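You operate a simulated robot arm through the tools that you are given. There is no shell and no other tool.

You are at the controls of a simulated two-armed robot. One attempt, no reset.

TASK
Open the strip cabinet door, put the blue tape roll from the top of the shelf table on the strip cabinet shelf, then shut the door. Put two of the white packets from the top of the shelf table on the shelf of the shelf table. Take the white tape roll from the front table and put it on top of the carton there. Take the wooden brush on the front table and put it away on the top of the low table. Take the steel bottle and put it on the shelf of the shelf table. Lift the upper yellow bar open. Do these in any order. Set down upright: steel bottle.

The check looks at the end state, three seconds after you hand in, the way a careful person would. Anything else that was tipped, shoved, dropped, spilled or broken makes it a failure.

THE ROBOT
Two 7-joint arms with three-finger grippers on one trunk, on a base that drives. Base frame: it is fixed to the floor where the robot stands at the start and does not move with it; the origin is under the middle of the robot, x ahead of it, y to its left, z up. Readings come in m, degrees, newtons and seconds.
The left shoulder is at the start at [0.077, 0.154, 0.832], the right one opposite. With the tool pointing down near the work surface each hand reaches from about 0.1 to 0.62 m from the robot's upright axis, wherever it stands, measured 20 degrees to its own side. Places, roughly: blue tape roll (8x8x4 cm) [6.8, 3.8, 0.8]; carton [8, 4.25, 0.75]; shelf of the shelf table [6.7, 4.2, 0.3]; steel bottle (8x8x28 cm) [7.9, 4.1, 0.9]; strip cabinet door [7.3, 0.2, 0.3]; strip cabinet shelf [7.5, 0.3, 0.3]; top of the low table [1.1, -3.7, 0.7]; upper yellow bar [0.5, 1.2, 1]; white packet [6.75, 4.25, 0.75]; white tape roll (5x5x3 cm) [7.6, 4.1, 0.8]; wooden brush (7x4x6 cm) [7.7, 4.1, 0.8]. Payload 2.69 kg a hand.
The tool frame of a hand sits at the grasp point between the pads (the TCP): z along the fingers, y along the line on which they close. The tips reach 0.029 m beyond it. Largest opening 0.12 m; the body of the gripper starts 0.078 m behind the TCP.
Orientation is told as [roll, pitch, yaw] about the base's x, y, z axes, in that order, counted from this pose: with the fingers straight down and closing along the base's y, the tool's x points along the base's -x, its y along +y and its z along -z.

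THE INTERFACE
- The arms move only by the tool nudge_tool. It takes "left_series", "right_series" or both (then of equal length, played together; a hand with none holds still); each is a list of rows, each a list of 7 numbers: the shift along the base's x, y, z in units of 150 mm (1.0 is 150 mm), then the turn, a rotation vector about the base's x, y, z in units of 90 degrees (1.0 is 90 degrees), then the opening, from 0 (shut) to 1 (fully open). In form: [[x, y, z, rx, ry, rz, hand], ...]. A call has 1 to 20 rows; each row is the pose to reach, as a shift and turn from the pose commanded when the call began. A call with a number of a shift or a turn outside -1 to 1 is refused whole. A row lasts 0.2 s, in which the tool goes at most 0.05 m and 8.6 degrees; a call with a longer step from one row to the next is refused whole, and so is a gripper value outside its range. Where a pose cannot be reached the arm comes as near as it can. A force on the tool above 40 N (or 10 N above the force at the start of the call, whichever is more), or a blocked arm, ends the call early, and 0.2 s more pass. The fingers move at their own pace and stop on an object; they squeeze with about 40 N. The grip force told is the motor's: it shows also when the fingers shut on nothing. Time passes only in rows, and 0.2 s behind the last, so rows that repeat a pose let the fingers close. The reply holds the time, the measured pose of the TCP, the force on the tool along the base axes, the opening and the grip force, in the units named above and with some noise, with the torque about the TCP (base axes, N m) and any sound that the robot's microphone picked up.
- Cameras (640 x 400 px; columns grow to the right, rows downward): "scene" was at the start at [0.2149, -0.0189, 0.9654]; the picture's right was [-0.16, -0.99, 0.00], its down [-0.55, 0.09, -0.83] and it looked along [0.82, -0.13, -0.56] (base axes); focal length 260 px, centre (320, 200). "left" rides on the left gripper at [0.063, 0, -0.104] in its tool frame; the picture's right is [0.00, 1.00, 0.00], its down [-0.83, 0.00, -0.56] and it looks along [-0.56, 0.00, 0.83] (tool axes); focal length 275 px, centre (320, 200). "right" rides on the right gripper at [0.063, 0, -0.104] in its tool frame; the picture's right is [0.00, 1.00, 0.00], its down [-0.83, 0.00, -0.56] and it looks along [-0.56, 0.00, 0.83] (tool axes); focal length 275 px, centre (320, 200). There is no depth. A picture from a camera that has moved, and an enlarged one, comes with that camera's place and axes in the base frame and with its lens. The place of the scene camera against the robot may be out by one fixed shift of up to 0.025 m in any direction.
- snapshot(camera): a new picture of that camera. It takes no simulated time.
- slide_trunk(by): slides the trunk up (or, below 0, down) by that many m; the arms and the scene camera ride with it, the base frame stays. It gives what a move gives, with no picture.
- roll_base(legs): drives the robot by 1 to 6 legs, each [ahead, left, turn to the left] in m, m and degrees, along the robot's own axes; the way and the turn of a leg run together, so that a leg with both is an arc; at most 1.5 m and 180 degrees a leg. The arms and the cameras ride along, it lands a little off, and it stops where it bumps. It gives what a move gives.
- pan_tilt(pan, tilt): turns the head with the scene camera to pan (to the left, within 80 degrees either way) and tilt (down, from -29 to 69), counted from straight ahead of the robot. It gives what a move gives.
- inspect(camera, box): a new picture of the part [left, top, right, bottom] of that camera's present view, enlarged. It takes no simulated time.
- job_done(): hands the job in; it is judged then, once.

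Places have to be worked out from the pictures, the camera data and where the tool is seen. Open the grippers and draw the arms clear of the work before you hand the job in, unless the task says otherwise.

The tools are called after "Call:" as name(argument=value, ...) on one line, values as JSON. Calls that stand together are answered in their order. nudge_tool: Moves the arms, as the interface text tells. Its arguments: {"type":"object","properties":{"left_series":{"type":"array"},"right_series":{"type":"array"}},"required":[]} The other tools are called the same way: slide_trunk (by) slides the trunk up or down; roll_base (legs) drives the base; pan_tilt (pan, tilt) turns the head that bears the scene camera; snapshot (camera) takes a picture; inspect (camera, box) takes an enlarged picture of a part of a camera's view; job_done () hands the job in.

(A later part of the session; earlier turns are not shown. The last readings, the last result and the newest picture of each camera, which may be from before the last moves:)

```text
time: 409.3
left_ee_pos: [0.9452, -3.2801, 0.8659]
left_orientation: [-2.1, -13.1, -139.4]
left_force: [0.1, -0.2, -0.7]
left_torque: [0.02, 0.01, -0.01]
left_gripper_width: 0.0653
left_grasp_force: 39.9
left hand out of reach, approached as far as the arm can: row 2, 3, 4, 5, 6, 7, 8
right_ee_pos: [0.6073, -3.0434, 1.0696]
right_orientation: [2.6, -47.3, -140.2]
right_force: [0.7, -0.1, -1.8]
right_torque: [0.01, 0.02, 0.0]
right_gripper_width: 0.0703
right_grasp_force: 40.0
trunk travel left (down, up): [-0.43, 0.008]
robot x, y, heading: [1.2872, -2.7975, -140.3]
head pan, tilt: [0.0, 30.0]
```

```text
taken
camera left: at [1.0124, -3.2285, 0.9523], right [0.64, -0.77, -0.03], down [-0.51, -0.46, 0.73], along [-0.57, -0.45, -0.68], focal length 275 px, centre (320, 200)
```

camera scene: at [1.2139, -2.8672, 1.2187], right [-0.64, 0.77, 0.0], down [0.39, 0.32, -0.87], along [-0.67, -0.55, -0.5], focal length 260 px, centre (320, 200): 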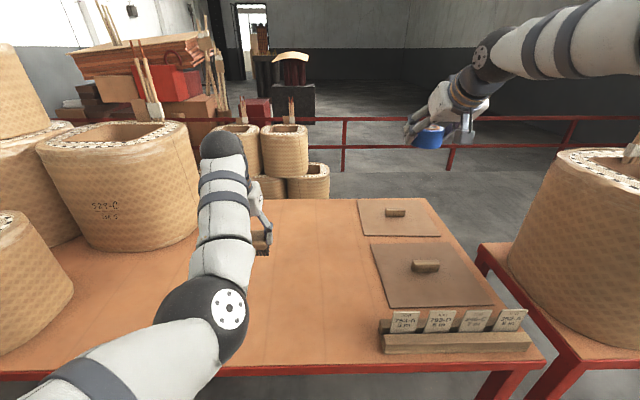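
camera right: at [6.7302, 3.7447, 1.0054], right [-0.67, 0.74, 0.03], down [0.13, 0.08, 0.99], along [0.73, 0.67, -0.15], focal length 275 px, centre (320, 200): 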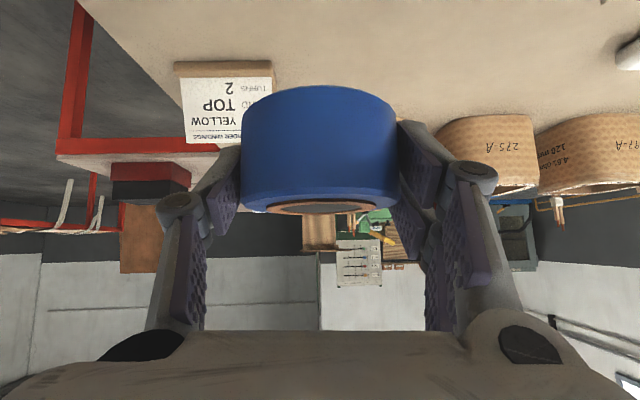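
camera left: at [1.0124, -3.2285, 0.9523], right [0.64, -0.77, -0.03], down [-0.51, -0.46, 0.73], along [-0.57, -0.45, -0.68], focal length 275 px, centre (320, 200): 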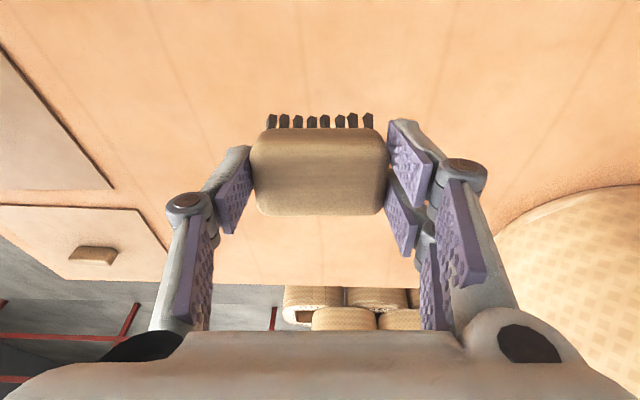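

The brush hovers about 8 cm above the table. I lower it slowly until it touches.

Call:
nudge_tool(left_series=[[0, 0, -0.1, 0, 0, 0, 0], [0, 0, -0.2, 0, 0, 0, 0], [0, 0, -0.27, 0, 0, 0, 0], [0, 0, -0.31, 0, 0, 0, 0], [0, 0, -0.35, 0, 0, 0, 0]])

Call:
snapshot(camera="left")

Call:
snapshot(camera="scene")

```text
time: 410.5
left_ee_pos: [0.9447, -3.2802, 0.8119]
left_orientation: [-1.9, -13.0, -139.3]
left_force: [-0.4, -0.2, 0.7]
left_torque: [-0.01, -0.02, 0.05]
left_gripper_width: 0.0651
left_grasp_force: 39.9
right_ee_pos: [0.6079, -3.0427, 1.0699]
right_orientation: [2.7, -47.3, -140.0]
right_force: [0.1, -0.6, -1.6]
right_torque: [0.01, 0.0, 0.04]
right_gripper_width: 0.0707
right_grasp_force: 40.0
trunk travel left (down, up): [-0.43, 0.008]
robot x, y, heading: [1.2836, -2.7948, -140.2]
head pan, tilt: [0.0, 30.0]
```

```text
taken
camera left: at [1.0131, -3.2284, 0.8995], right [0.64, -0.77, -0.03], down [-0.51, -0.46, 0.73], along [-0.57, -0.45, -0.68], focal length 275 px, centre (320, 200)
```

left: 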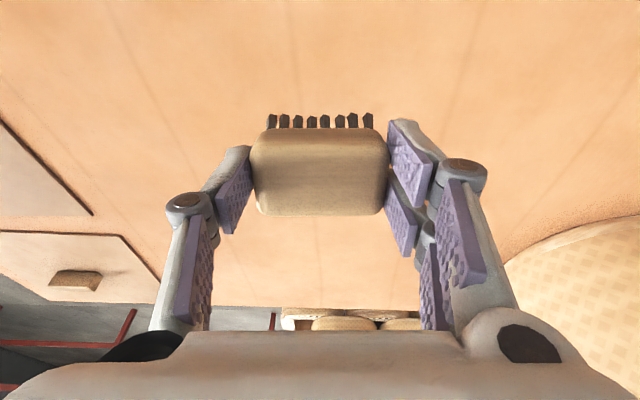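

```text
taken
camera scene: at [1.214, -2.8671, 1.2188], right [-0.64, 0.77, 0.0], down [0.38, 0.32, -0.87], along [-0.67, -0.55, -0.5], focal length 260 px, centre (320, 200)
```

scene: 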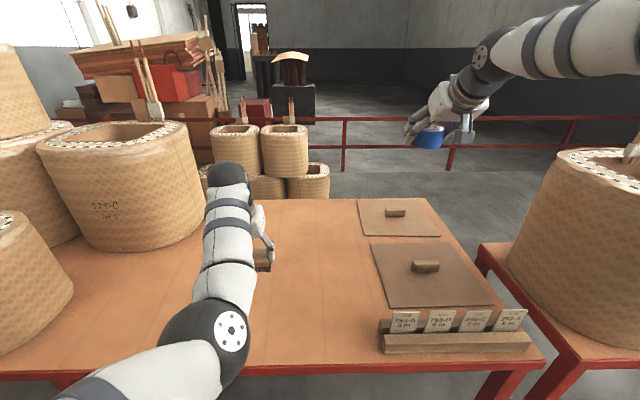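

No contact yet at 0.812. I continue downward in small steps.

Call:
nudge_tool(left_series=[[0, 0, -0.07, 0, 0, 0, 0], [0, 0, -0.14, 0, 0, 0, 0], [0, 0, -0.19, 0, 0, 0, 0], [0, 0, -0.23, 0, 0, 0, 0], [0, 0, -0.27, 0, 0, 0, 0], [0, 0, -0.3, 0, 0, 0, 0]])

Call:
snapshot(camera="left")

Call:
inspect(camera="scene", box=[150, 150, 350, 380])

```text
time: 411.9
left_ee_pos: [0.9449, -3.2807, 0.7678]
left_orientation: [-1.9, -13.2, -139.4]
left_force: [0.1, -0.5, -1.4]
left_torque: [0.01, 0.0, 0.03]
left_gripper_width: 0.065
left_grasp_force: 40.4
right_ee_pos: [0.6071, -3.0431, 1.0704]
right_orientation: [2.6, -47.3, -140.0]
right_force: [-0.2, 0.0, -1.0]
right_torque: [0.02, -0.04, 0.05]
right_gripper_width: 0.0701
right_grasp_force: 40.2
trunk travel left (down, up): [-0.43, 0.008]
robot x, y, heading: [1.2831, -2.7987, -140.5]
head pan, tilt: [0.0, 30.0]
```

```text
taken
camera left: at [1.0126, -3.2282, 0.8552], right [0.64, -0.77, -0.03], down [-0.51, -0.46, 0.73], along [-0.57, -0.45, -0.68], focal length 275 px, centre (320, 200)
```

left: 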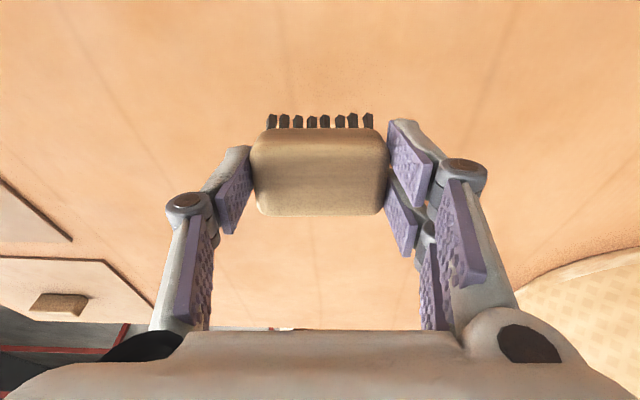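

```text
1.74 times, centred on (250, 265) of scene
camera zoom: at [1.2141, -2.867, 1.2188], right [-0.64, 0.77, 0.0], down [0.38, 0.32, -0.87], along [-0.67, -0.55, -0.5], focal length 453 px, centre (442, 87)
```

zoom: 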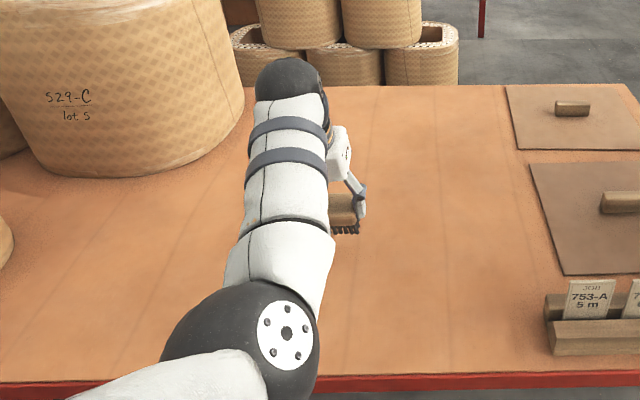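

The bristles are close to the surface. I continue in 3 mm steps until a load shows.

Call:
nudge_tool(left_series=[[0, 0, -0.03, 0, 0, 0, 0], [0, 0, -0.05, 0, 0, 0, 0], [0, 0, -0.07, 0, 0, 0, 0], [0, 0, -0.09, 0, 0, 0, 0], [0, 0, -0.11, 0, 0, 0, 0], [0, 0, -0.13, 0, 0, 0, 0], [0, 0, -0.15, 0, 0, 0, 0]])

Call:
snapshot(camera="left")

```text
time: 413.5
left_ee_pos: [0.9451, -3.2801, 0.746]
left_orientation: [-2.0, -13.1, -139.5]
left_force: [0.5, 1.5, -0.5]
left_torque: [0.0, 0.0, 0.0]
left_gripper_width: 0.0651
left_grasp_force: 39.6
right_ee_pos: [0.608, -3.0434, 1.0701]
right_orientation: [2.7, -47.4, -140.1]
right_force: [0.4, -0.4, -1.5]
right_torque: [0.01, 0.03, 0.0]
right_gripper_width: 0.0704
right_grasp_force: 40.7
trunk travel left (down, up): [-0.43, 0.008]
robot x, y, heading: [1.2886, -2.7977, -140.5]
head pan, tilt: [0.0, 30.0]
```

```text
taken
camera left: at [1.0127, -3.2278, 0.8325], right [0.64, -0.77, -0.03], down [-0.51, -0.46, 0.73], along [-0.57, -0.45, -0.68], focal length 275 px, centre (320, 200)
```

left: 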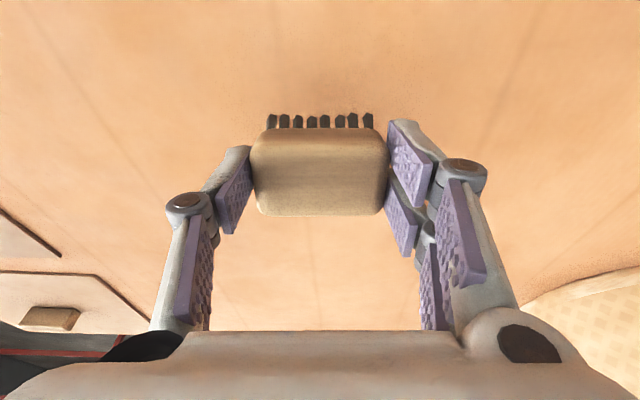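

Still free at 0.746. I keep going down gently.

Call:
nudge_tool(left_series=[[0, 0, -0.03, 0, 0, 0, 0], [0, 0, -0.06, 0, 0, 0, 0], [0, 0, -0.09, 0, 0, 0, 0], [0, 0, -0.11, 0, 0, 0, 0], [0, 0, -0.13, 0, 0, 0, 0], [0, 0, -0.15, 0, 0, 0, 0], [0, 0, -0.17, 0, 0, 0, 0], [0, 0, -0.19, 0, 0, 0, 0], [0, 0, -0.21, 0, 0, 0, 0]])

Call:
snapshot(camera="left")

Call:
snapshot(camera="scene")

```text
time: 415.5
left_ee_pos: [0.9436, -3.2792, 0.7221]
left_orientation: [-2.1, -13.9, -139.5]
left_force: [-0.4, 5.9, 34.6]
left_torque: [-0.01, -0.3, 0.04]
left_gripper_width: 0.0656
left_grasp_force: 40.3
right_ee_pos: [0.6096, -3.0408, 1.0743]
right_orientation: [2.6, -47.7, -140.2]
right_force: [-0.2, 0.4, -0.4]
right_torque: [-0.04, -0.01, 0.01]
right_gripper_width: 0.0705
right_grasp_force: 40.0
trunk travel left (down, up): [-0.43, 0.008]
robot x, y, heading: [1.2853, -2.7974, -140.5]
head pan, tilt: [0.0, 30.0]
```

```text
taken
camera left: at [1.0123, -3.2268, 0.8069], right [0.64, -0.77, -0.03], down [-0.5, -0.45, 0.74], along [-0.58, -0.46, -0.67], focal length 275 px, centre (320, 200)
```

left: 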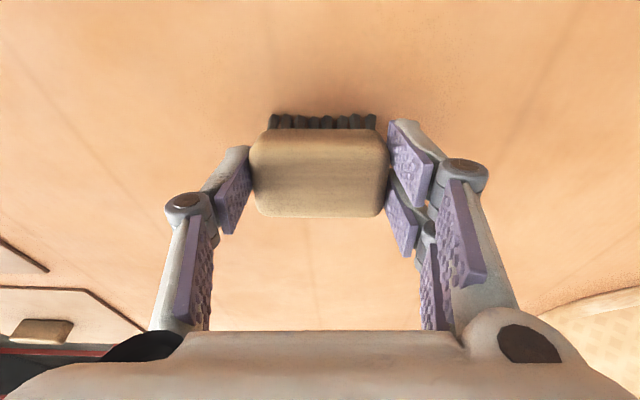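

```text
taken
camera scene: at [1.2165, -2.8634, 1.2197], right [-0.64, 0.77, 0.0], down [0.38, 0.32, -0.87], along [-0.67, -0.55, -0.5], focal length 260 px, centre (320, 200)
```

scene: 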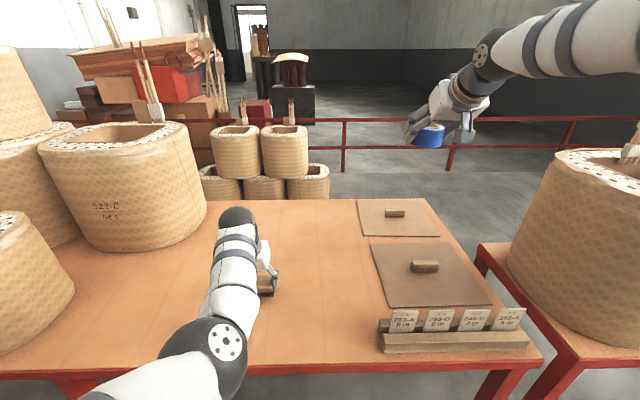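

The brush touches the table (35 N) but is tilted about 13 degrees. I rise 1.5 cm and turn the tool upright before setting it down.

Call:
nudge_tool(left_series=[[0, 0, 0.1, 0, 0, 0, 0], [0, 0, 0.12, 0.046, -0.0555, 0, 0], [0, 0, 0.12, 0.0922, -0.1111, 0, 0], [0, 0, 0.12, 0.0922, -0.1111, 0, 0]])

Call:
snapshot(camera="left")

Call:
snapshot(camera="scene")

```text
time: 416.5
left_ee_pos: [0.9592, -3.2717, 0.7348]
left_orientation: [-1.7, -0.2, -139.4]
left_force: [0.2, -0.1, 0.2]
left_torque: [0.0, 0.0, 0.0]
left_gripper_width: 0.0654
left_grasp_force: 39.8
left hand out of reach, approached as far as the arm can: row 3, 4
right_ee_pos: [0.6075, -3.0434, 1.0699]
right_orientation: [2.6, -47.2, -140.2]
right_force: [0.3, -0.3, -0.4]
right_torque: [-0.04, 0.05, 0.0]
right_gripper_width: 0.0704
right_grasp_force: 40.2
trunk travel left (down, up): [-0.43, 0.008]
robot x, y, heading: [1.2879, -2.801, -140.3]
head pan, tilt: [0.0, 30.0]
```

```text
taken
camera left: at [1.011, -3.2333, 0.8379], right [0.65, -0.76, -0.03], down [-0.62, -0.55, 0.56], along [-0.44, -0.34, -0.83], focal length 275 px, centre (320, 200)
```

left: 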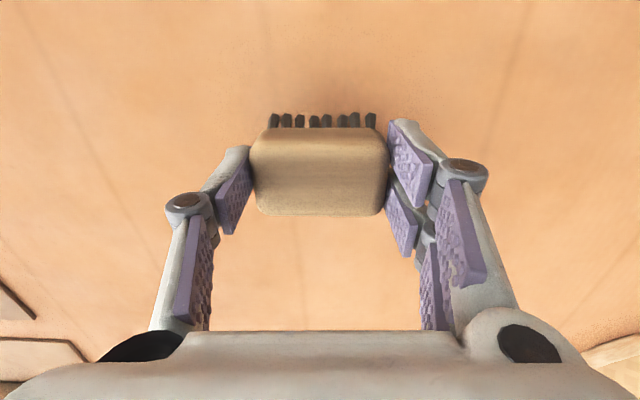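

```text
taken
camera scene: at [1.2137, -2.8666, 1.2187], right [-0.64, 0.77, 0.0], down [0.39, 0.32, -0.87], along [-0.67, -0.55, -0.5], focal length 260 px, centre (320, 200)
```

scene: 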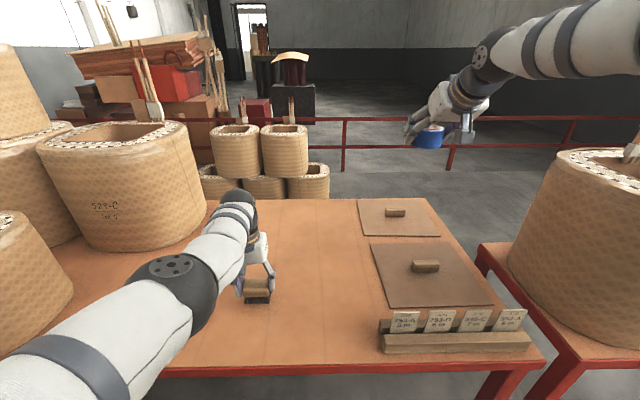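

The arm swung into a better posture and the brush is upright now. I lower until it stands on its bristles.

Call:
nudge_tool(left_series=[[0, 0, -0.05, 0, 0, 0, 0], [0, 0, -0.08, 0, 0, 0, 0], [0, 0, -0.1, 0, 0, 0, 0], [0, 0, -0.12, 0, 0, 0, 0], [0, 0, -0.14, 0, 0, 0, 0]])

Call:
inspect(camera="scene", box=[190, 180, 350, 330])

```text
time: 417.7
left_ee_pos: [0.9618, -3.2708, 0.7207]
left_orientation: [-1.6, -1.0, -139.5]
left_force: [-3.4, -2.8, 36.8]
left_torque: [-0.16, -0.25, 0.09]
left_gripper_width: 0.0654
left_grasp_force: 40.2
right_ee_pos: [0.61, -3.042, 1.0764]
right_orientation: [2.6, -47.8, -140.2]
right_force: [1.5, 0.6, -0.2]
right_torque: [0.02, -0.03, 0.02]
right_gripper_width: 0.0704
right_grasp_force: 40.0
trunk travel left (down, up): [-0.43, 0.008]
robot x, y, heading: [1.283, -2.7983, -140.5]
head pan, tilt: [0.0, 30.0]
```

```text
2.67 times, centred on (270, 255) of scene
camera zoom: at [1.2163, -2.8641, 1.2199], right [-0.64, 0.77, 0.0], down [0.38, 0.32, -0.87], along [-0.67, -0.55, -0.5], focal length 694 px, centre (453, 53)
```

zoom: 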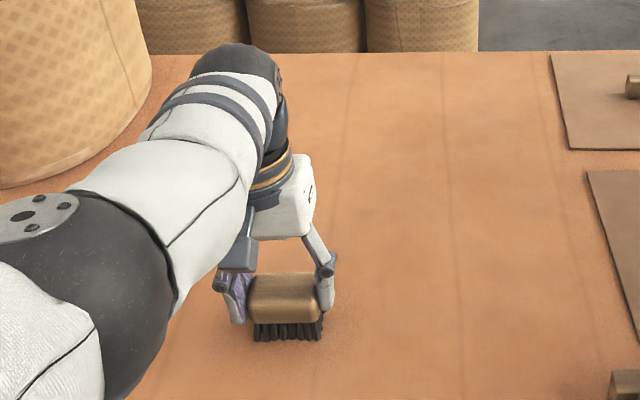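

The brush stands on the table. I ease up, open, and lift the hand away.

Call:
nudge_tool(left_series=[[0, 0, 0.04, 0, 0, 0, 0], [0, 0, 0.04, 0, 0, 0, 0.75], [0, 0, 0.04, 0, 0, 0, 0.85], [0, 0, 0.15, 0, 0, 0, 0.85], [0, 0, 0.35, 0, 0, 0, 0.85], [0, 0, 0.6, 0, 0, 0, 0.85], [0, 0, 0.85, 0, 0, 0, 0.85], [0, 0, 1, 0, 0, 0, 0.85]])

Call:
snapshot(camera="scene")

```text
time: 419.5
left_ee_pos: [0.9608, -3.2724, 0.8606]
left_orientation: [-1.9, -0.1, -139.4]
left_force: [-0.8, 0.2, -0.4]
left_torque: [-0.01, 0.01, 0.02]
left_gripper_width: 0.102
left_grasp_force: 0.0
right_ee_pos: [0.6091, -3.043, 1.0706]
right_orientation: [2.7, -47.3, -140.1]
right_force: [0.0, -0.4, -1.3]
right_torque: [-0.01, -0.03, -0.01]
right_gripper_width: 0.0706
right_grasp_force: 39.9
trunk travel left (down, up): [-0.43, 0.008]
robot x, y, heading: [1.2844, -2.7967, -140.3]
head pan, tilt: [0.0, 30.0]
```

```text
taken
camera scene: at [1.2142, -2.8669, 1.2188], right [-0.64, 0.77, 0.0], down [0.38, 0.32, -0.87], along [-0.67, -0.55, -0.5], focal length 260 px, centre (320, 200)
```

scene: 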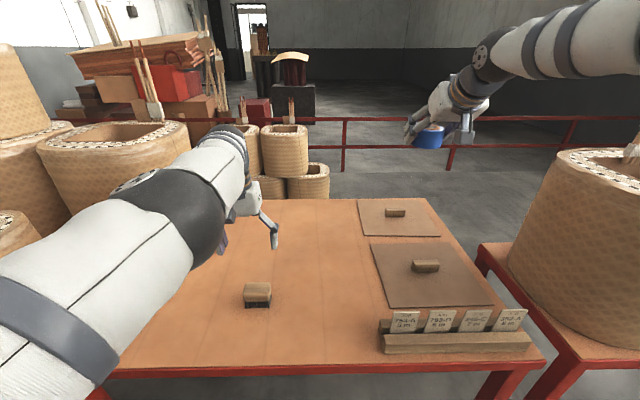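

The brush is put away on the low table. Now to the strip cabinet: I back out, return along the lane and head back into the main aisle.

Call:
roll_base(legs=[[-0.42, 0, 0], [0, 0, -90], [1.0, 0.1, 0], [1.1, -0.1, 0], [0, 0, -90], [1.4, 0, 0]])

Call:
pan_tilt(pan=0, tilt=15)

Call:
snapshot(camera="scene")

```text
time: 446.4
left_ee_pos: [1.6952, 0.4492, 0.8622]
left_orientation: [-1.8, -0.2, 40.2]
left_force: [0.8, 0.4, 0.3]
left_torque: [-0.05, -0.01, -0.02]
left_gripper_width: 0.1021
left_grasp_force: 0.1
right_ee_pos: [2.0457, 0.2187, 1.0697]
right_orientation: [2.6, -47.2, 39.5]
right_force: [-0.7, -0.3, -2.0]
right_torque: [0.02, 0.02, -0.01]
right_gripper_width: 0.0703
right_grasp_force: 40.1
trunk travel left (down, up): [-0.43, 0.008]
robot x, y, heading: [1.3695, -0.0232, 39.4]
head pan, tilt: [0.0, 30.0]
```

```text
time: 447.1
left_ee_pos: [1.6941, 0.4488, 0.8614]
left_orientation: [-1.7, -0.1, 40.1]
left_force: [-0.5, -0.9, -0.4]
left_torque: [0.03, 0.02, 0.04]
left_gripper_width: 0.1022
left_grasp_force: 0.0
right_ee_pos: [2.0456, 0.2192, 1.0716]
right_orientation: [2.5, -47.3, 39.6]
right_force: [-0.2, 0.5, -2.0]
right_torque: [-0.01, 0.04, -0.01]
right_gripper_width: 0.0704
right_grasp_force: 40.0
trunk travel left (down, up): [-0.43, 0.008]
robot x, y, heading: [1.3685, -0.0258, 39.3]
head pan, tilt: [0.0, 15.0]
```

```text
taken
camera scene: at [1.4594, 0.0379, 1.2429], right [0.63, -0.77, 0.0], down [-0.2, -0.16, -0.97], along [0.75, 0.61, -0.26], focal length 260 px, centre (320, 200)
```

scene: 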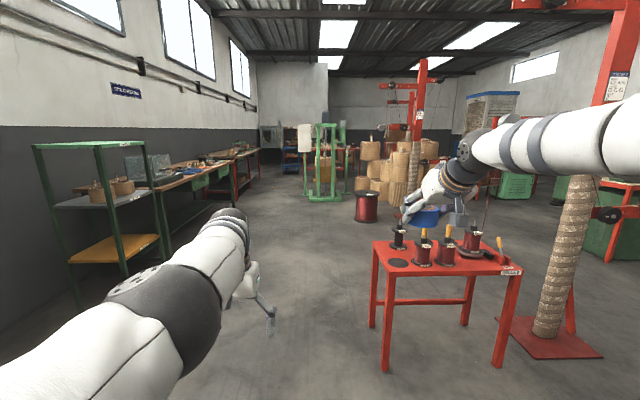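

I am back in the main aisle. I go on a little, turn right and drive between the pallet drums and the second spool table toward the machine aisle.

Call:
roll_base(legs=[[0.3, 0, 0.7], [0, 0, -90], [1.5, 0.1, 0]])

Call:
snapshot(camera="scene")

```text
refused: leg 3 is longer than a leg can be; nothing moved
```

```text
taken
camera scene: at [1.4594, 0.0379, 1.2429], right [0.63, -0.77, 0.0], down [-0.2, -0.16, -0.97], along [0.75, 0.61, -0.26], focal length 260 px, centre (320, 200)
```

scene: 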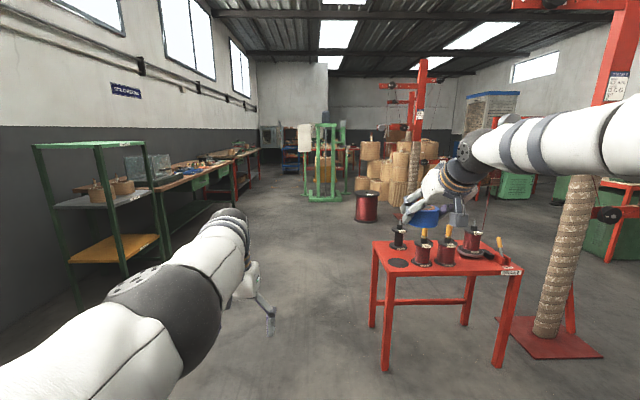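

The third leg was slightly too long; I shorten it.

Call:
roll_base(legs=[[0.3, 0, 0.7], [0, 0, -90], [1.4, 0.1, 0]])

Call:
snapshot(camera="scene")

```text
time: 459.6
left_ee_pos: [3.0693, -1.1441, 0.8614]
left_orientation: [-1.8, -0.1, -48.3]
left_force: [-1.5, 0.4, 0.5]
left_torque: [-0.02, 0.0, -0.03]
left_gripper_width: 0.1023
left_grasp_force: 0.2
right_ee_pos: [2.8491, -1.5011, 1.0705]
right_orientation: [2.6, -47.3, -49.0]
right_force: [-0.3, 0.3, -1.3]
right_torque: [0.0, 0.05, 0.0]
right_gripper_width: 0.0702
right_grasp_force: 39.5
trunk travel left (down, up): [-0.43, 0.008]
robot x, y, heading: [2.5879, -0.83, -49.1]
head pan, tilt: [0.0, 15.0]
```

```text
taken
camera scene: at [2.6658, -0.9151, 1.243], right [-0.76, -0.65, 0.0], down [-0.17, 0.2, -0.97], along [0.63, -0.73, -0.26], focal length 260 px, centre (320, 200)
```

scene: 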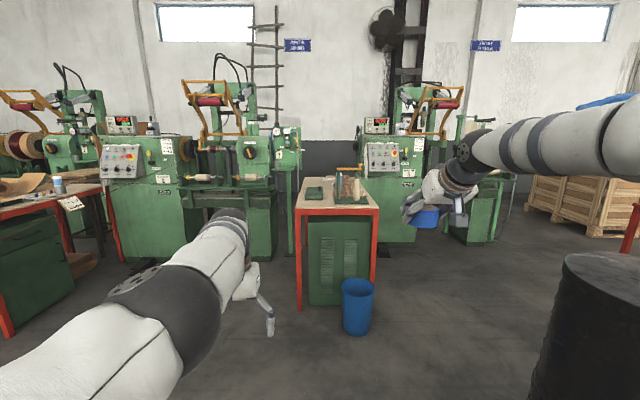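

I face the machine row; the strip cabinet should be further along to the left. I enter this aisle, turn to heading 40 and look along it.

Call:
roll_base(legs=[[0.7, 0, -0.5], [0, 0, 89.6]])

Call:
snapshot(camera="scene")

Call:
inspect(camera="scene", box=[200, 60, 480, 260])

```text
time: 467.2
left_ee_pos: [3.3663, -0.8842, 0.8628]
left_orientation: [-1.7, -0.1, 40.6]
left_force: [0.5, -0.1, 0.6]
left_torque: [0.0, 0.01, -0.01]
left_gripper_width: 0.1018
left_grasp_force: 0.0
right_ee_pos: [3.7192, -1.1128, 1.0711]
right_orientation: [2.5, -47.3, 39.8]
right_force: [0.1, -0.6, -0.8]
right_torque: [0.03, 0.02, -0.04]
right_gripper_width: 0.0703
right_grasp_force: 40.2
trunk travel left (down, up): [-0.43, 0.008]
robot x, y, heading: [3.0409, -1.3612, 39.8]
head pan, tilt: [0.0, 15.0]
```

```text
taken
camera scene: at [3.1332, -1.2978, 1.243], right [0.64, -0.77, 0.0], down [-0.2, -0.17, -0.97], along [0.74, 0.62, -0.26], focal length 260 px, centre (320, 200)
```

scene: 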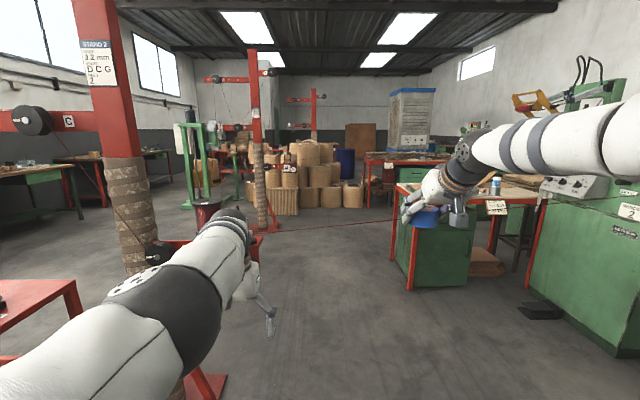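

```text
2.00 times, centred on (340, 160) of scene
camera zoom: at [3.1332, -1.2978, 1.243], right [0.64, -0.77, 0.0], down [-0.2, -0.17, -0.97], along [0.74, 0.62, -0.26], focal length 521 px, centre (280, 280)
```

zoom: 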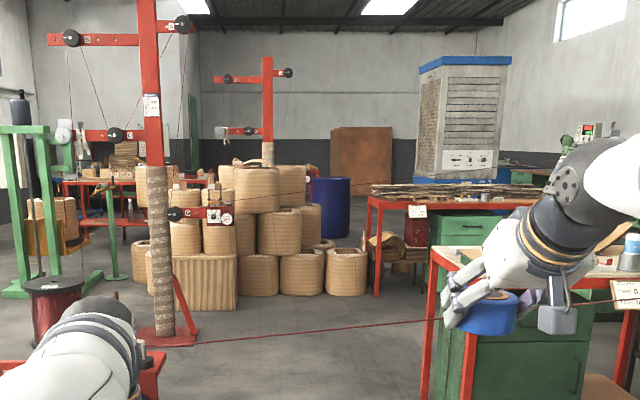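

A wire runs across this aisle from the stand's pulley to the machine, so I must not pass here. The strip table with the green cabinet stands beyond; I go round by the main aisle and the shelf table side instead. First I raise the left hand.

Call:
nudge_tool(left_series=[[0, 0, 0.2, 0, 0, 0, 0.6], [0, 0, 0.4, 0, 0, 0, 0.6], [0, 0, 0.6, 0, 0, 0, 0.6], [0, 0, 0.8, 0, 0, 0, 0.6]])

Call:
roll_base(legs=[[0, 0, 90], [1.1, 0, 0], [1.0, 0, 0], [0, 0, -90], [1.2, 0.25, 0], [1.2, 0.0, 0]])

Call:
snapshot(camera="scene")

```text
time: 468.2
left_ee_pos: [3.3608, -0.8869, 0.9818]
left_orientation: [-1.8, -0.2, 40.7]
left_force: [-0.6, 0.4, -0.1]
left_torque: [-0.05, 0.02, -0.01]
left_gripper_width: 0.0719
left_grasp_force: 0.1
left hand out of reach, approached as far as the arm can: row 4
right_ee_pos: [3.7186, -1.1121, 1.0706]
right_orientation: [2.4, -47.3, 39.9]
right_force: [0.4, 0.5, -1.2]
right_torque: [-0.01, 0.01, -0.04]
right_gripper_width: 0.0706
right_grasp_force: 40.1
trunk travel left (down, up): [-0.43, 0.008]
robot x, y, heading: [3.0429, -1.3584, 39.6]
head pan, tilt: [0.0, 15.0]
```

```text
time: 497.7
left_ee_pos: [3.7565, 2.4193, 0.9805]
left_orientation: [-1.8, -0.3, 39.4]
left_force: [-0.4, 0.1, 0.1]
left_torque: [-0.03, 0.0, 0.01]
left_gripper_width: 0.0722
left_grasp_force: 0.0
right_ee_pos: [4.109, 2.1849, 1.0696]
right_orientation: [2.5, -47.4, 38.7]
right_force: [0.5, 0.1, -1.7]
right_torque: [-0.02, 0.01, 0.02]
right_gripper_width: 0.0704
right_grasp_force: 39.9
trunk travel left (down, up): [-0.43, 0.008]
robot x, y, heading: [3.4265, 1.9511, 38.6]
head pan, tilt: [0.0, 15.0]
```

```text
taken
camera scene: at [3.5195, 2.0136, 1.243], right [0.62, -0.78, 0.0], down [-0.2, -0.16, -0.97], along [0.76, 0.6, -0.26], focal length 260 px, centre (320, 200)
```

scene: 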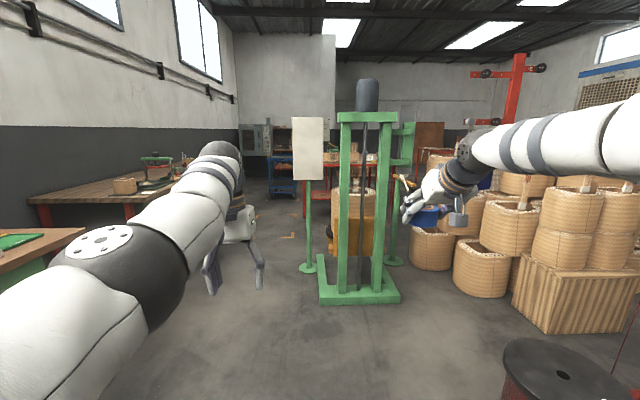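

I follow my earlier route through the corridor again.

Call:
roll_base(legs=[[1.09, 0.53, 0], [0.77, 0.165, 1.4], [1.05, 0, 0], [0.08, -1.3, 0]])

Call:
snapshot(camera="scene")

```text
time: 522.5
left_ee_pos: [6.4711, 3.8762, 0.9793]
left_orientation: [-1.8, -0.3, 41.3]
left_force: [-0.3, 0.3, 0.5]
left_torque: [-0.01, 0.02, 0.0]
left_gripper_width: 0.0717
left_grasp_force: 0.1
right_ee_pos: [6.83, 3.6544, 1.0702]
right_orientation: [2.5, -47.3, 40.7]
right_force: [0.7, 0.2, -1.5]
right_torque: [0.0, 0.0, 0.01]
right_gripper_width: 0.0702
right_grasp_force: 40.0
trunk travel left (down, up): [-0.43, 0.008]
robot x, y, heading: [6.1589, 3.4005, 40.7]
head pan, tilt: [0.0, 15.0]
```

```text
taken
camera scene: at [6.2474, 3.4619, 1.243], right [0.65, -0.76, 0.0], down [-0.2, -0.17, -0.97], along [0.73, 0.63, -0.26], focal length 260 px, centre (320, 200)
```

scene: 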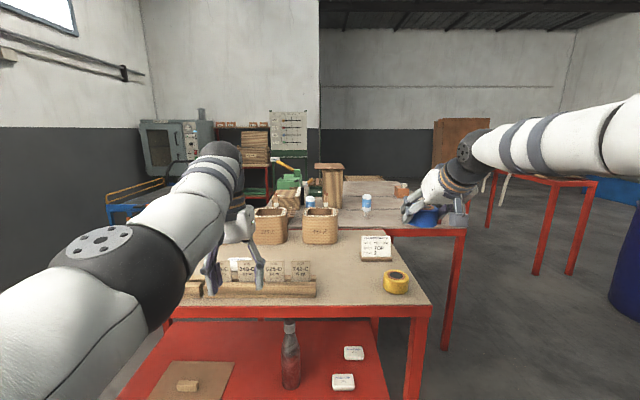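

All is as I left it. I pass between drum and table corner to the open floor on the right and turn to look toward the strip cabinet.

Call:
roll_base(legs=[[0.5, -0.7, -0.7], [0, -0.55, 0], [0, 0, -100]])

Call:
snapshot(camera="scene")

```text
time: 536.9
left_ee_pos: [7.7519, 2.3572, 0.9799]
left_orientation: [-1.9, -0.3, -60.2]
left_force: [0.6, 0.1, -0.2]
left_torque: [0.01, -0.01, 0.01]
left_gripper_width: 0.0719
left_grasp_force: 0.0
right_ee_pos: [7.4633, 2.0512, 1.0707]
right_orientation: [2.6, -47.3, -60.7]
right_force: [0.1, 0.3, -2.3]
right_torque: [-0.02, 0.01, -0.01]
right_gripper_width: 0.0705
right_grasp_force: 40.3
trunk travel left (down, up): [-0.43, 0.008]
robot x, y, heading: [7.3472, 2.7637, -61.1]
head pan, tilt: [0.0, 15.0]
```

```text
taken
camera scene: at [7.4061, 2.6629, 1.243], right [-0.87, -0.49, 0.0], down [-0.13, 0.23, -0.97], along [0.47, -0.84, -0.26], focal length 260 px, centre (320, 200)
```

scene: 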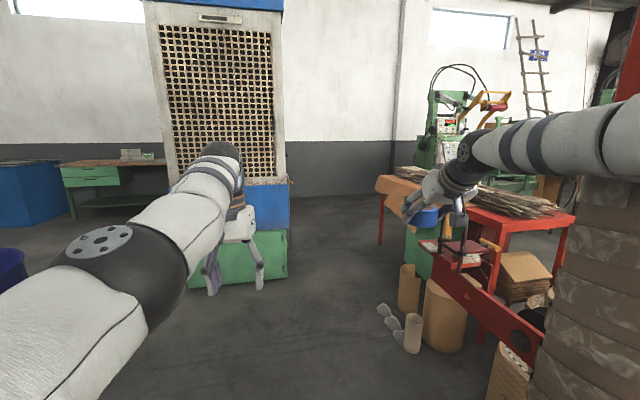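

I see the strip table with its green cabinet beyond, and another rope stand near my right. I look further right to understand the free floor.

Call:
pan_tilt(pan=-35, tilt=25)

Call:
snapshot(camera="scene")

Call:
pan_tilt(pan=0, tilt=35)

Call:
snapshot(camera="scene")

```text
time: 537.9
left_ee_pos: [7.7513, 2.3576, 0.9807]
left_orientation: [-1.9, -0.3, -60.1]
left_force: [0.3, -0.3, -0.6]
left_torque: [0.0, 0.0, -0.01]
left_gripper_width: 0.0722
left_grasp_force: 0.1
right_ee_pos: [7.4617, 2.0502, 1.07]
right_orientation: [2.5, -47.4, -60.7]
right_force: [0.8, -0.2, -2.0]
right_torque: [0.04, 0.03, -0.02]
right_gripper_width: 0.0706
right_grasp_force: 39.4
trunk travel left (down, up): [-0.43, 0.008]
robot x, y, heading: [7.3469, 2.7588, -61.1]
head pan, tilt: [-35.0, 25.0]
```

```text
taken
camera scene: at [7.3513, 2.6529, 1.2268], right [-0.99, 0.1, 0.0], down [0.04, 0.42, -0.91], along [-0.09, -0.9, -0.42], focal length 260 px, centre (320, 200)
```

scene: 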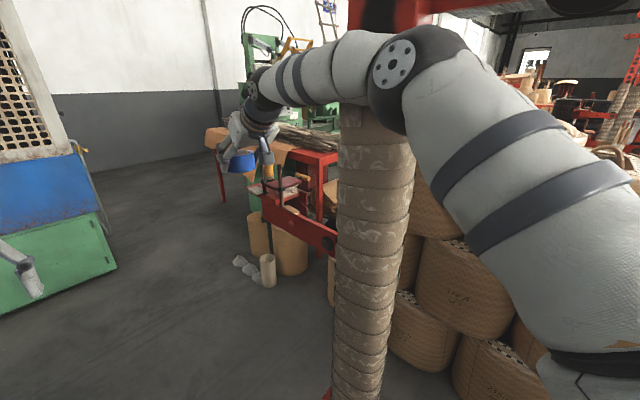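

```text
time: 538.9
left_ee_pos: [7.7518, 2.3577, 0.9803]
left_orientation: [-1.8, -0.3, -60.1]
left_force: [-0.6, 0.3, 0.0]
left_torque: [0.01, 0.0, -0.04]
left_gripper_width: 0.0721
left_grasp_force: 0.0
right_ee_pos: [7.4626, 2.0502, 1.0695]
right_orientation: [2.5, -47.3, -60.9]
right_force: [0.8, -1.0, -1.6]
right_torque: [0.0, 0.0, 0.01]
right_gripper_width: 0.0704
right_grasp_force: 40.0
trunk travel left (down, up): [-0.43, 0.008]
robot x, y, heading: [7.3419, 2.7597, -60.9]
head pan, tilt: [0.0, 35.0]
```

```text
taken
camera scene: at [7.4035, 2.6675, 1.211], right [-0.87, -0.48, 0.0], down [-0.28, 0.5, -0.82], along [0.4, -0.72, -0.57], focal length 260 px, centre (320, 200)
```

scene: 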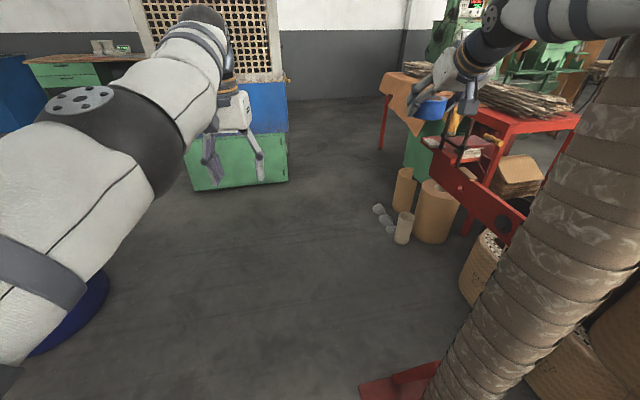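

I zoom on the strip table to make out the cabinet, its door and handle.

Call:
inspect(camera="scene", box=[360, 40, 620, 240])

Call:
pan_tilt(pan=0, tilt=15)

Call:
inspect(camera="scene", box=[360, 140, 620, 340])

```text
2.00 times, centred on (490, 140) of scene
camera zoom: at [7.4035, 2.6675, 1.211], right [-0.87, -0.48, 0.0], down [-0.28, 0.5, -0.82], along [0.4, -0.72, -0.57], focal length 521 px, centre (-20, 320)
```

zoom: 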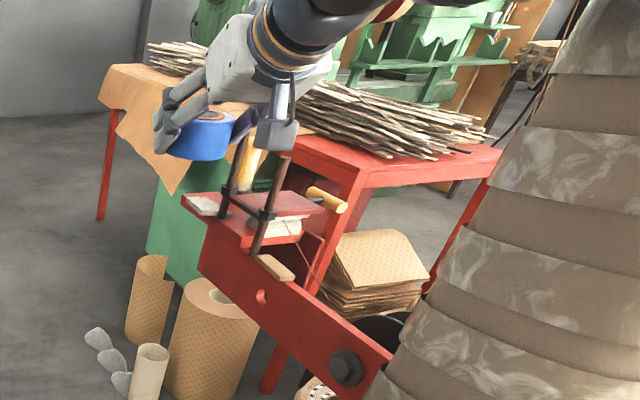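

```text
time: 539.8
left_ee_pos: [7.7509, 2.3581, 0.9792]
left_orientation: [-1.8, -0.3, -60.1]
left_force: [0.5, 0.6, 0.6]
left_torque: [-0.01, -0.01, 0.0]
left_gripper_width: 0.072
left_grasp_force: 0.1
right_ee_pos: [7.4637, 2.0504, 1.0708]
right_orientation: [2.5, -47.3, -60.8]
right_force: [0.1, -0.7, -1.3]
right_torque: [0.03, -0.03, 0.0]
right_gripper_width: 0.0702
right_grasp_force: 40.4
trunk travel left (down, up): [-0.43, 0.008]
robot x, y, heading: [7.3445, 2.7576, -61.0]
head pan, tilt: [0.0, 15.0]
```

```text
2.00 times, centred on (490, 240) of scene
camera zoom: at [7.4062, 2.6629, 1.2429], right [-0.87, -0.49, 0.0], down [-0.13, 0.23, -0.97], along [0.47, -0.84, -0.26], focal length 521 px, centre (-20, 120)
```

zoom: 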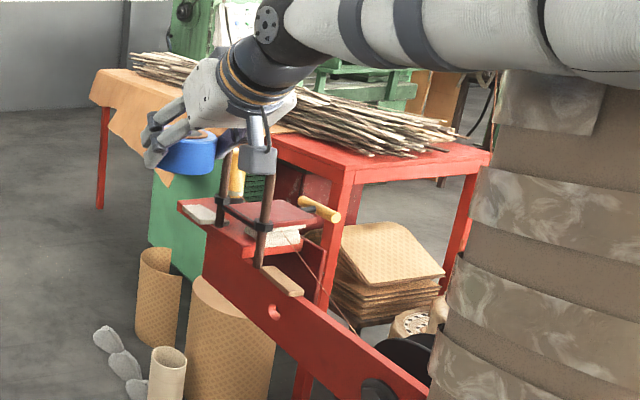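

The open side of the strip table is still unclear to me. I drive round the rope stand to the table's near long side to look at the cabinet closely, keeping off the cylinders and cups on the floor.

Call:
roll_base(legs=[[0.66, 0.23, 0], [1.07, -0.25, 0], [0, 0, -79]])

Call:
pan_tilt(pan=0, tilt=30)

Call:
snapshot(camera="scene")

```text
time: 552.2
left_ee_pos: [7.848, 0.7667, 0.9797]
left_orientation: [-1.8, -0.3, -139.3]
left_force: [0.3, -0.4, 0.5]
left_torque: [0.02, 0.01, -0.01]
left_gripper_width: 0.0718
left_grasp_force: 0.2
right_ee_pos: [7.4915, 0.9915, 1.0705]
right_orientation: [2.5, -47.3, -140.0]
right_force: [0.9, -0.4, -1.6]
right_torque: [0.03, -0.03, 0.01]
right_gripper_width: 0.0703
right_grasp_force: 39.9
trunk travel left (down, up): [-0.43, 0.008]
robot x, y, heading: [8.1697, 1.2378, -140.0]
head pan, tilt: [0.0, 15.0]
```

```text
time: 553.0
left_ee_pos: [7.8483, 0.7658, 0.9814]
left_orientation: [-1.7, -0.3, -139.3]
left_force: [0.5, -0.3, 0.0]
left_torque: [0.02, 0.0, 0.02]
left_gripper_width: 0.072
left_grasp_force: 0.1
right_ee_pos: [7.4913, 0.9914, 1.0709]
right_orientation: [2.5, -47.3, -140.0]
right_force: [0.2, 0.2, -0.5]
right_torque: [-0.02, -0.05, -0.01]
right_gripper_width: 0.0703
right_grasp_force: 40.1
trunk travel left (down, up): [-0.43, 0.008]
robot x, y, heading: [8.1652, 1.2406, -140.4]
head pan, tilt: [0.0, 30.0]
```

```text
taken
camera scene: at [8.0972, 1.1691, 1.2189], right [-0.64, 0.77, 0.0], down [0.38, 0.32, -0.87], along [-0.67, -0.55, -0.5], focal length 260 px, centre (320, 200)
```

scene: 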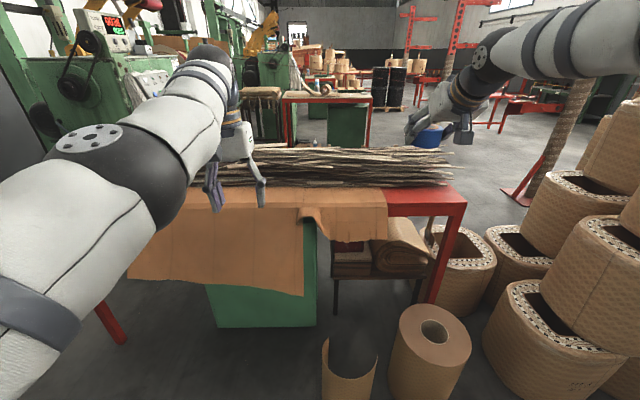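

The cabinet's door must be on the far side. I zoom to study the floor and any wire beyond the table.

Call:
inspect(camera="scene", box=[240, 50, 440, 190])

Call:
inspect(camera="scene", box=[430, 30, 630, 220])

Call:
inspect(camera="scene", box=[180, 180, 420, 360])

```text
2.86 times, centred on (340, 120) of scene
camera zoom: at [8.0972, 1.1691, 1.2189], right [-0.64, 0.77, 0.0], down [0.38, 0.32, -0.87], along [-0.67, -0.55, -0.5], focal length 744 px, centre (263, 429)
```

zoom: 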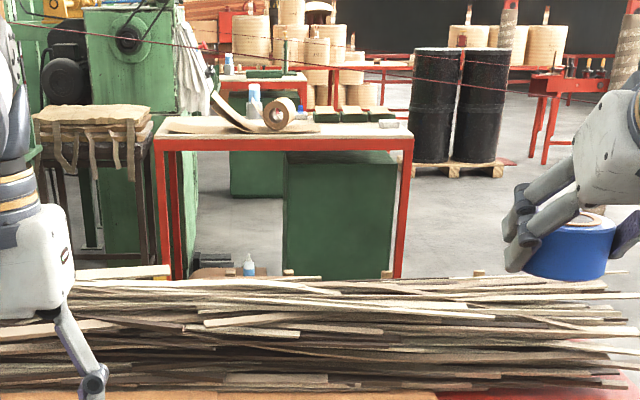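

```text
2.11 times, centred on (530, 125) of scene
camera zoom: at [8.0972, 1.1691, 1.2189], right [-0.64, 0.77, 0.0], down [0.38, 0.32, -0.87], along [-0.67, -0.55, -0.5], focal length 548 px, centre (-122, 358)
```

zoom: 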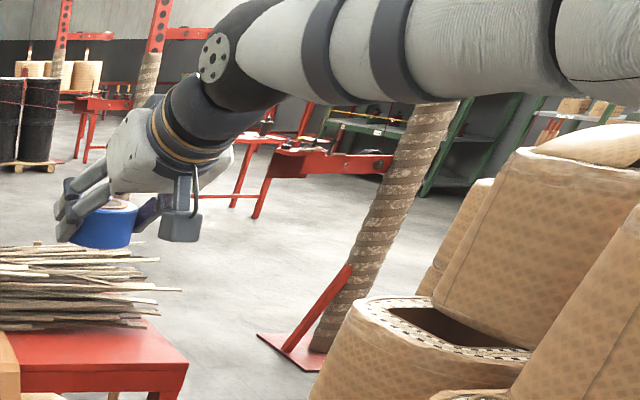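

```text
2.22 times, centred on (300, 270) of scene
camera zoom: at [8.0972, 1.1691, 1.2189], right [-0.64, 0.77, 0.0], down [0.38, 0.32, -0.87], along [-0.67, -0.55, -0.5], focal length 578 px, centre (364, 44)
```

zoom: 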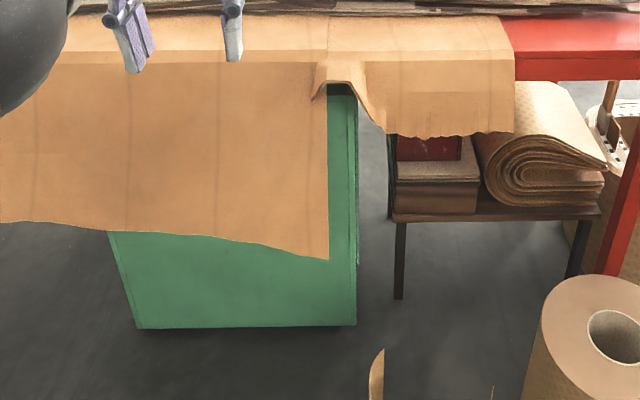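

The wires show that the stand nearest (P3) feeds the machine beyond, so the door side must be reached through the machine aisle, passing under that wire with the trunk low. I retrace my way back to the front of the shelf table.

Call:
roll_base(legs=[[0, 0, 79.4], [-1.07, 0.25, 0], [-0.66, -0.23, 0], [0, 0, 100], [0, 0.55, 0], [-0.5, 0.7, 0]])

Call:
snapshot(camera="scene")

```text
time: 579.4
left_ee_pos: [6.4989, 3.8929, 0.9805]
left_orientation: [-1.8, -0.3, 39.6]
left_force: [0.7, 0.8, 0.2]
left_torque: [0.01, -0.02, 0.02]
left_gripper_width: 0.0718
left_grasp_force: 0.1
right_ee_pos: [6.8504, 3.6609, 1.0701]
right_orientation: [2.6, -47.3, 38.9]
right_force: [-0.1, -0.1, -0.7]
right_torque: [-0.04, 0.02, 0.0]
right_gripper_width: 0.0705
right_grasp_force: 39.7
trunk travel left (down, up): [-0.43, 0.008]
robot x, y, heading: [6.1695, 3.4235, 38.6]
head pan, tilt: [0.0, 30.0]
```

```text
taken
camera scene: at [6.2599, 3.4839, 1.2188], right [0.63, -0.78, 0.0], down [-0.39, -0.31, -0.87], along [0.68, 0.54, -0.5], focal length 260 px, centre (320, 200)
```

scene: 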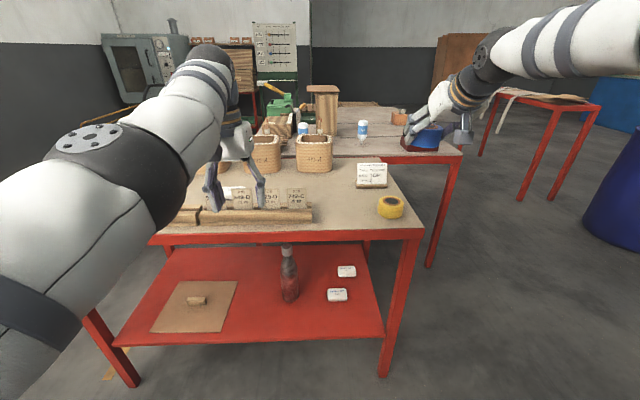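

All still in order here. I go on through the corridor back to the main aisle.

Call:
roll_base(legs=[[-0.1, 1.3, 1.4], [0, 0, -180], [0.3, -0.15, 0], [1.4, 0, 0], [0.76, 0.34, 0], [0.75, 0.34, 0]])

Call:
roll_base(legs=[[0, 0, 90]])

Call:
pan_tilt(pan=0, tilt=15)

Call:
snapshot(camera="scene")

```text
time: 613.2
left_ee_pos: [2.7451, 1.5241, 0.9806]
left_orientation: [-1.8, -0.2, -141.8]
left_force: [0.2, -0.6, 0.4]
left_torque: [0.01, 0.0, 0.0]
left_gripper_width: 0.072
left_grasp_force: 0.1
right_ee_pos: [2.3995, 1.7647, 1.0695]
right_orientation: [2.5, -47.3, -142.4]
right_force: [-0.3, 0.1, -0.8]
right_torque: [0.04, 0.01, -0.02]
right_gripper_width: 0.0702
right_grasp_force: 40.4
trunk travel left (down, up): [-0.43, 0.008]
robot x, y, heading: [3.0842, 1.986, -142.4]
head pan, tilt: [0.0, 30.0]
```

```text
time: 617.5
left_ee_pos: [3.5471, 1.6461, 0.9813]
left_orientation: [-1.9, -0.4, -51.4]
left_force: [-0.4, -0.1, 0.5]
left_torque: [0.0, -0.01, 0.01]
left_gripper_width: 0.0718
left_grasp_force: 0.1
right_ee_pos: [3.3066, 1.2985, 1.0707]
right_orientation: [2.6, -47.3, -52.1]
right_force: [-1.1, 0.8, -2.1]
right_torque: [0.0, 0.03, 0.01]
right_gripper_width: 0.0703
right_grasp_force: 40.3
trunk travel left (down, up): [-0.43, 0.008]
robot x, y, heading: [3.0805, 1.986, -52.3]
head pan, tilt: [0.0, 30.0]
```

```text
time: 618.2
left_ee_pos: [3.5456, 1.6465, 0.9806]
left_orientation: [-1.8, -0.2, -51.5]
left_force: [-0.1, -0.2, -0.7]
left_torque: [0.02, -0.03, -0.02]
left_gripper_width: 0.0722
left_grasp_force: 0.0
right_ee_pos: [3.3079, 1.2983, 1.0706]
right_orientation: [2.5, -47.3, -52.1]
right_force: [0.5, 0.5, -1.5]
right_torque: [0.0, -0.01, 0.04]
right_gripper_width: 0.0702
right_grasp_force: 40.1
trunk travel left (down, up): [-0.43, 0.008]
robot x, y, heading: [3.0893, 1.986, -52.5]
head pan, tilt: [0.0, 15.0]
```

```text
taken
camera scene: at [3.1586, 1.8948, 1.2429], right [-0.79, -0.61, 0.0], down [-0.16, 0.21, -0.97], along [0.59, -0.76, -0.26], focal length 260 px, centre (320, 200)
```

scene: 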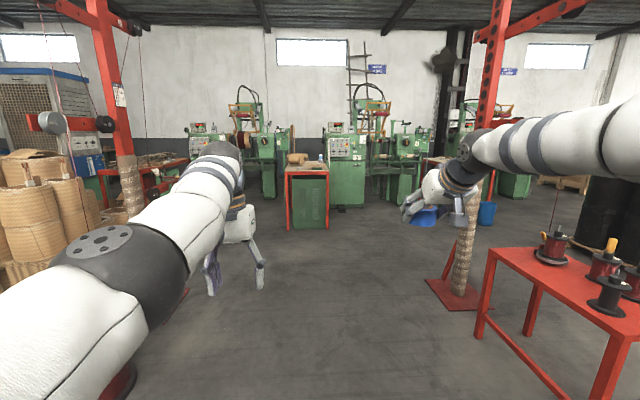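

I look from here between the stands: the strip table is at left behind the rope stand. I zoom on that part.

Call:
inspect(camera="scene", box=[80, 80, 340, 260])

Call:
inspect(camera="scene", box=[80, 130, 200, 230])

```text
2.22 times, centred on (210, 170) of scene
camera zoom: at [3.1586, 1.8948, 1.2429], right [-0.79, -0.61, 0.0], down [-0.16, 0.21, -0.97], along [0.59, -0.76, -0.26], focal length 578 px, centre (564, 267)
```

zoom: 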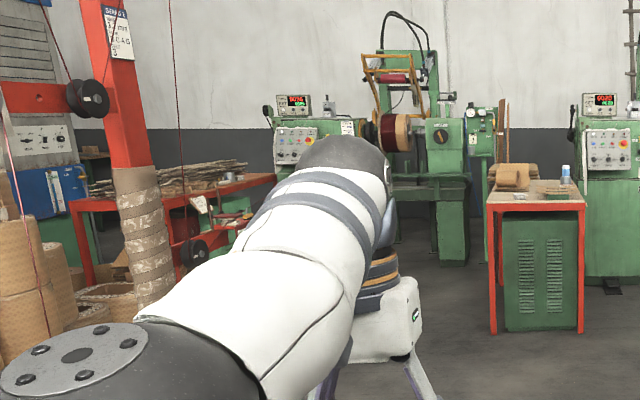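

```text
4.00 times, centred on (140, 180) of scene
camera zoom: at [3.1586, 1.8948, 1.2429], right [-0.79, -0.61, 0.0], down [-0.16, 0.21, -0.97], along [0.59, -0.76, -0.26], focal length 1041 px, centre (1040, 280)
```

zoom: 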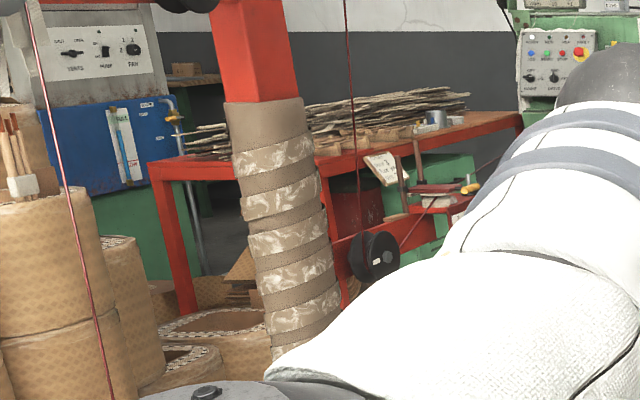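

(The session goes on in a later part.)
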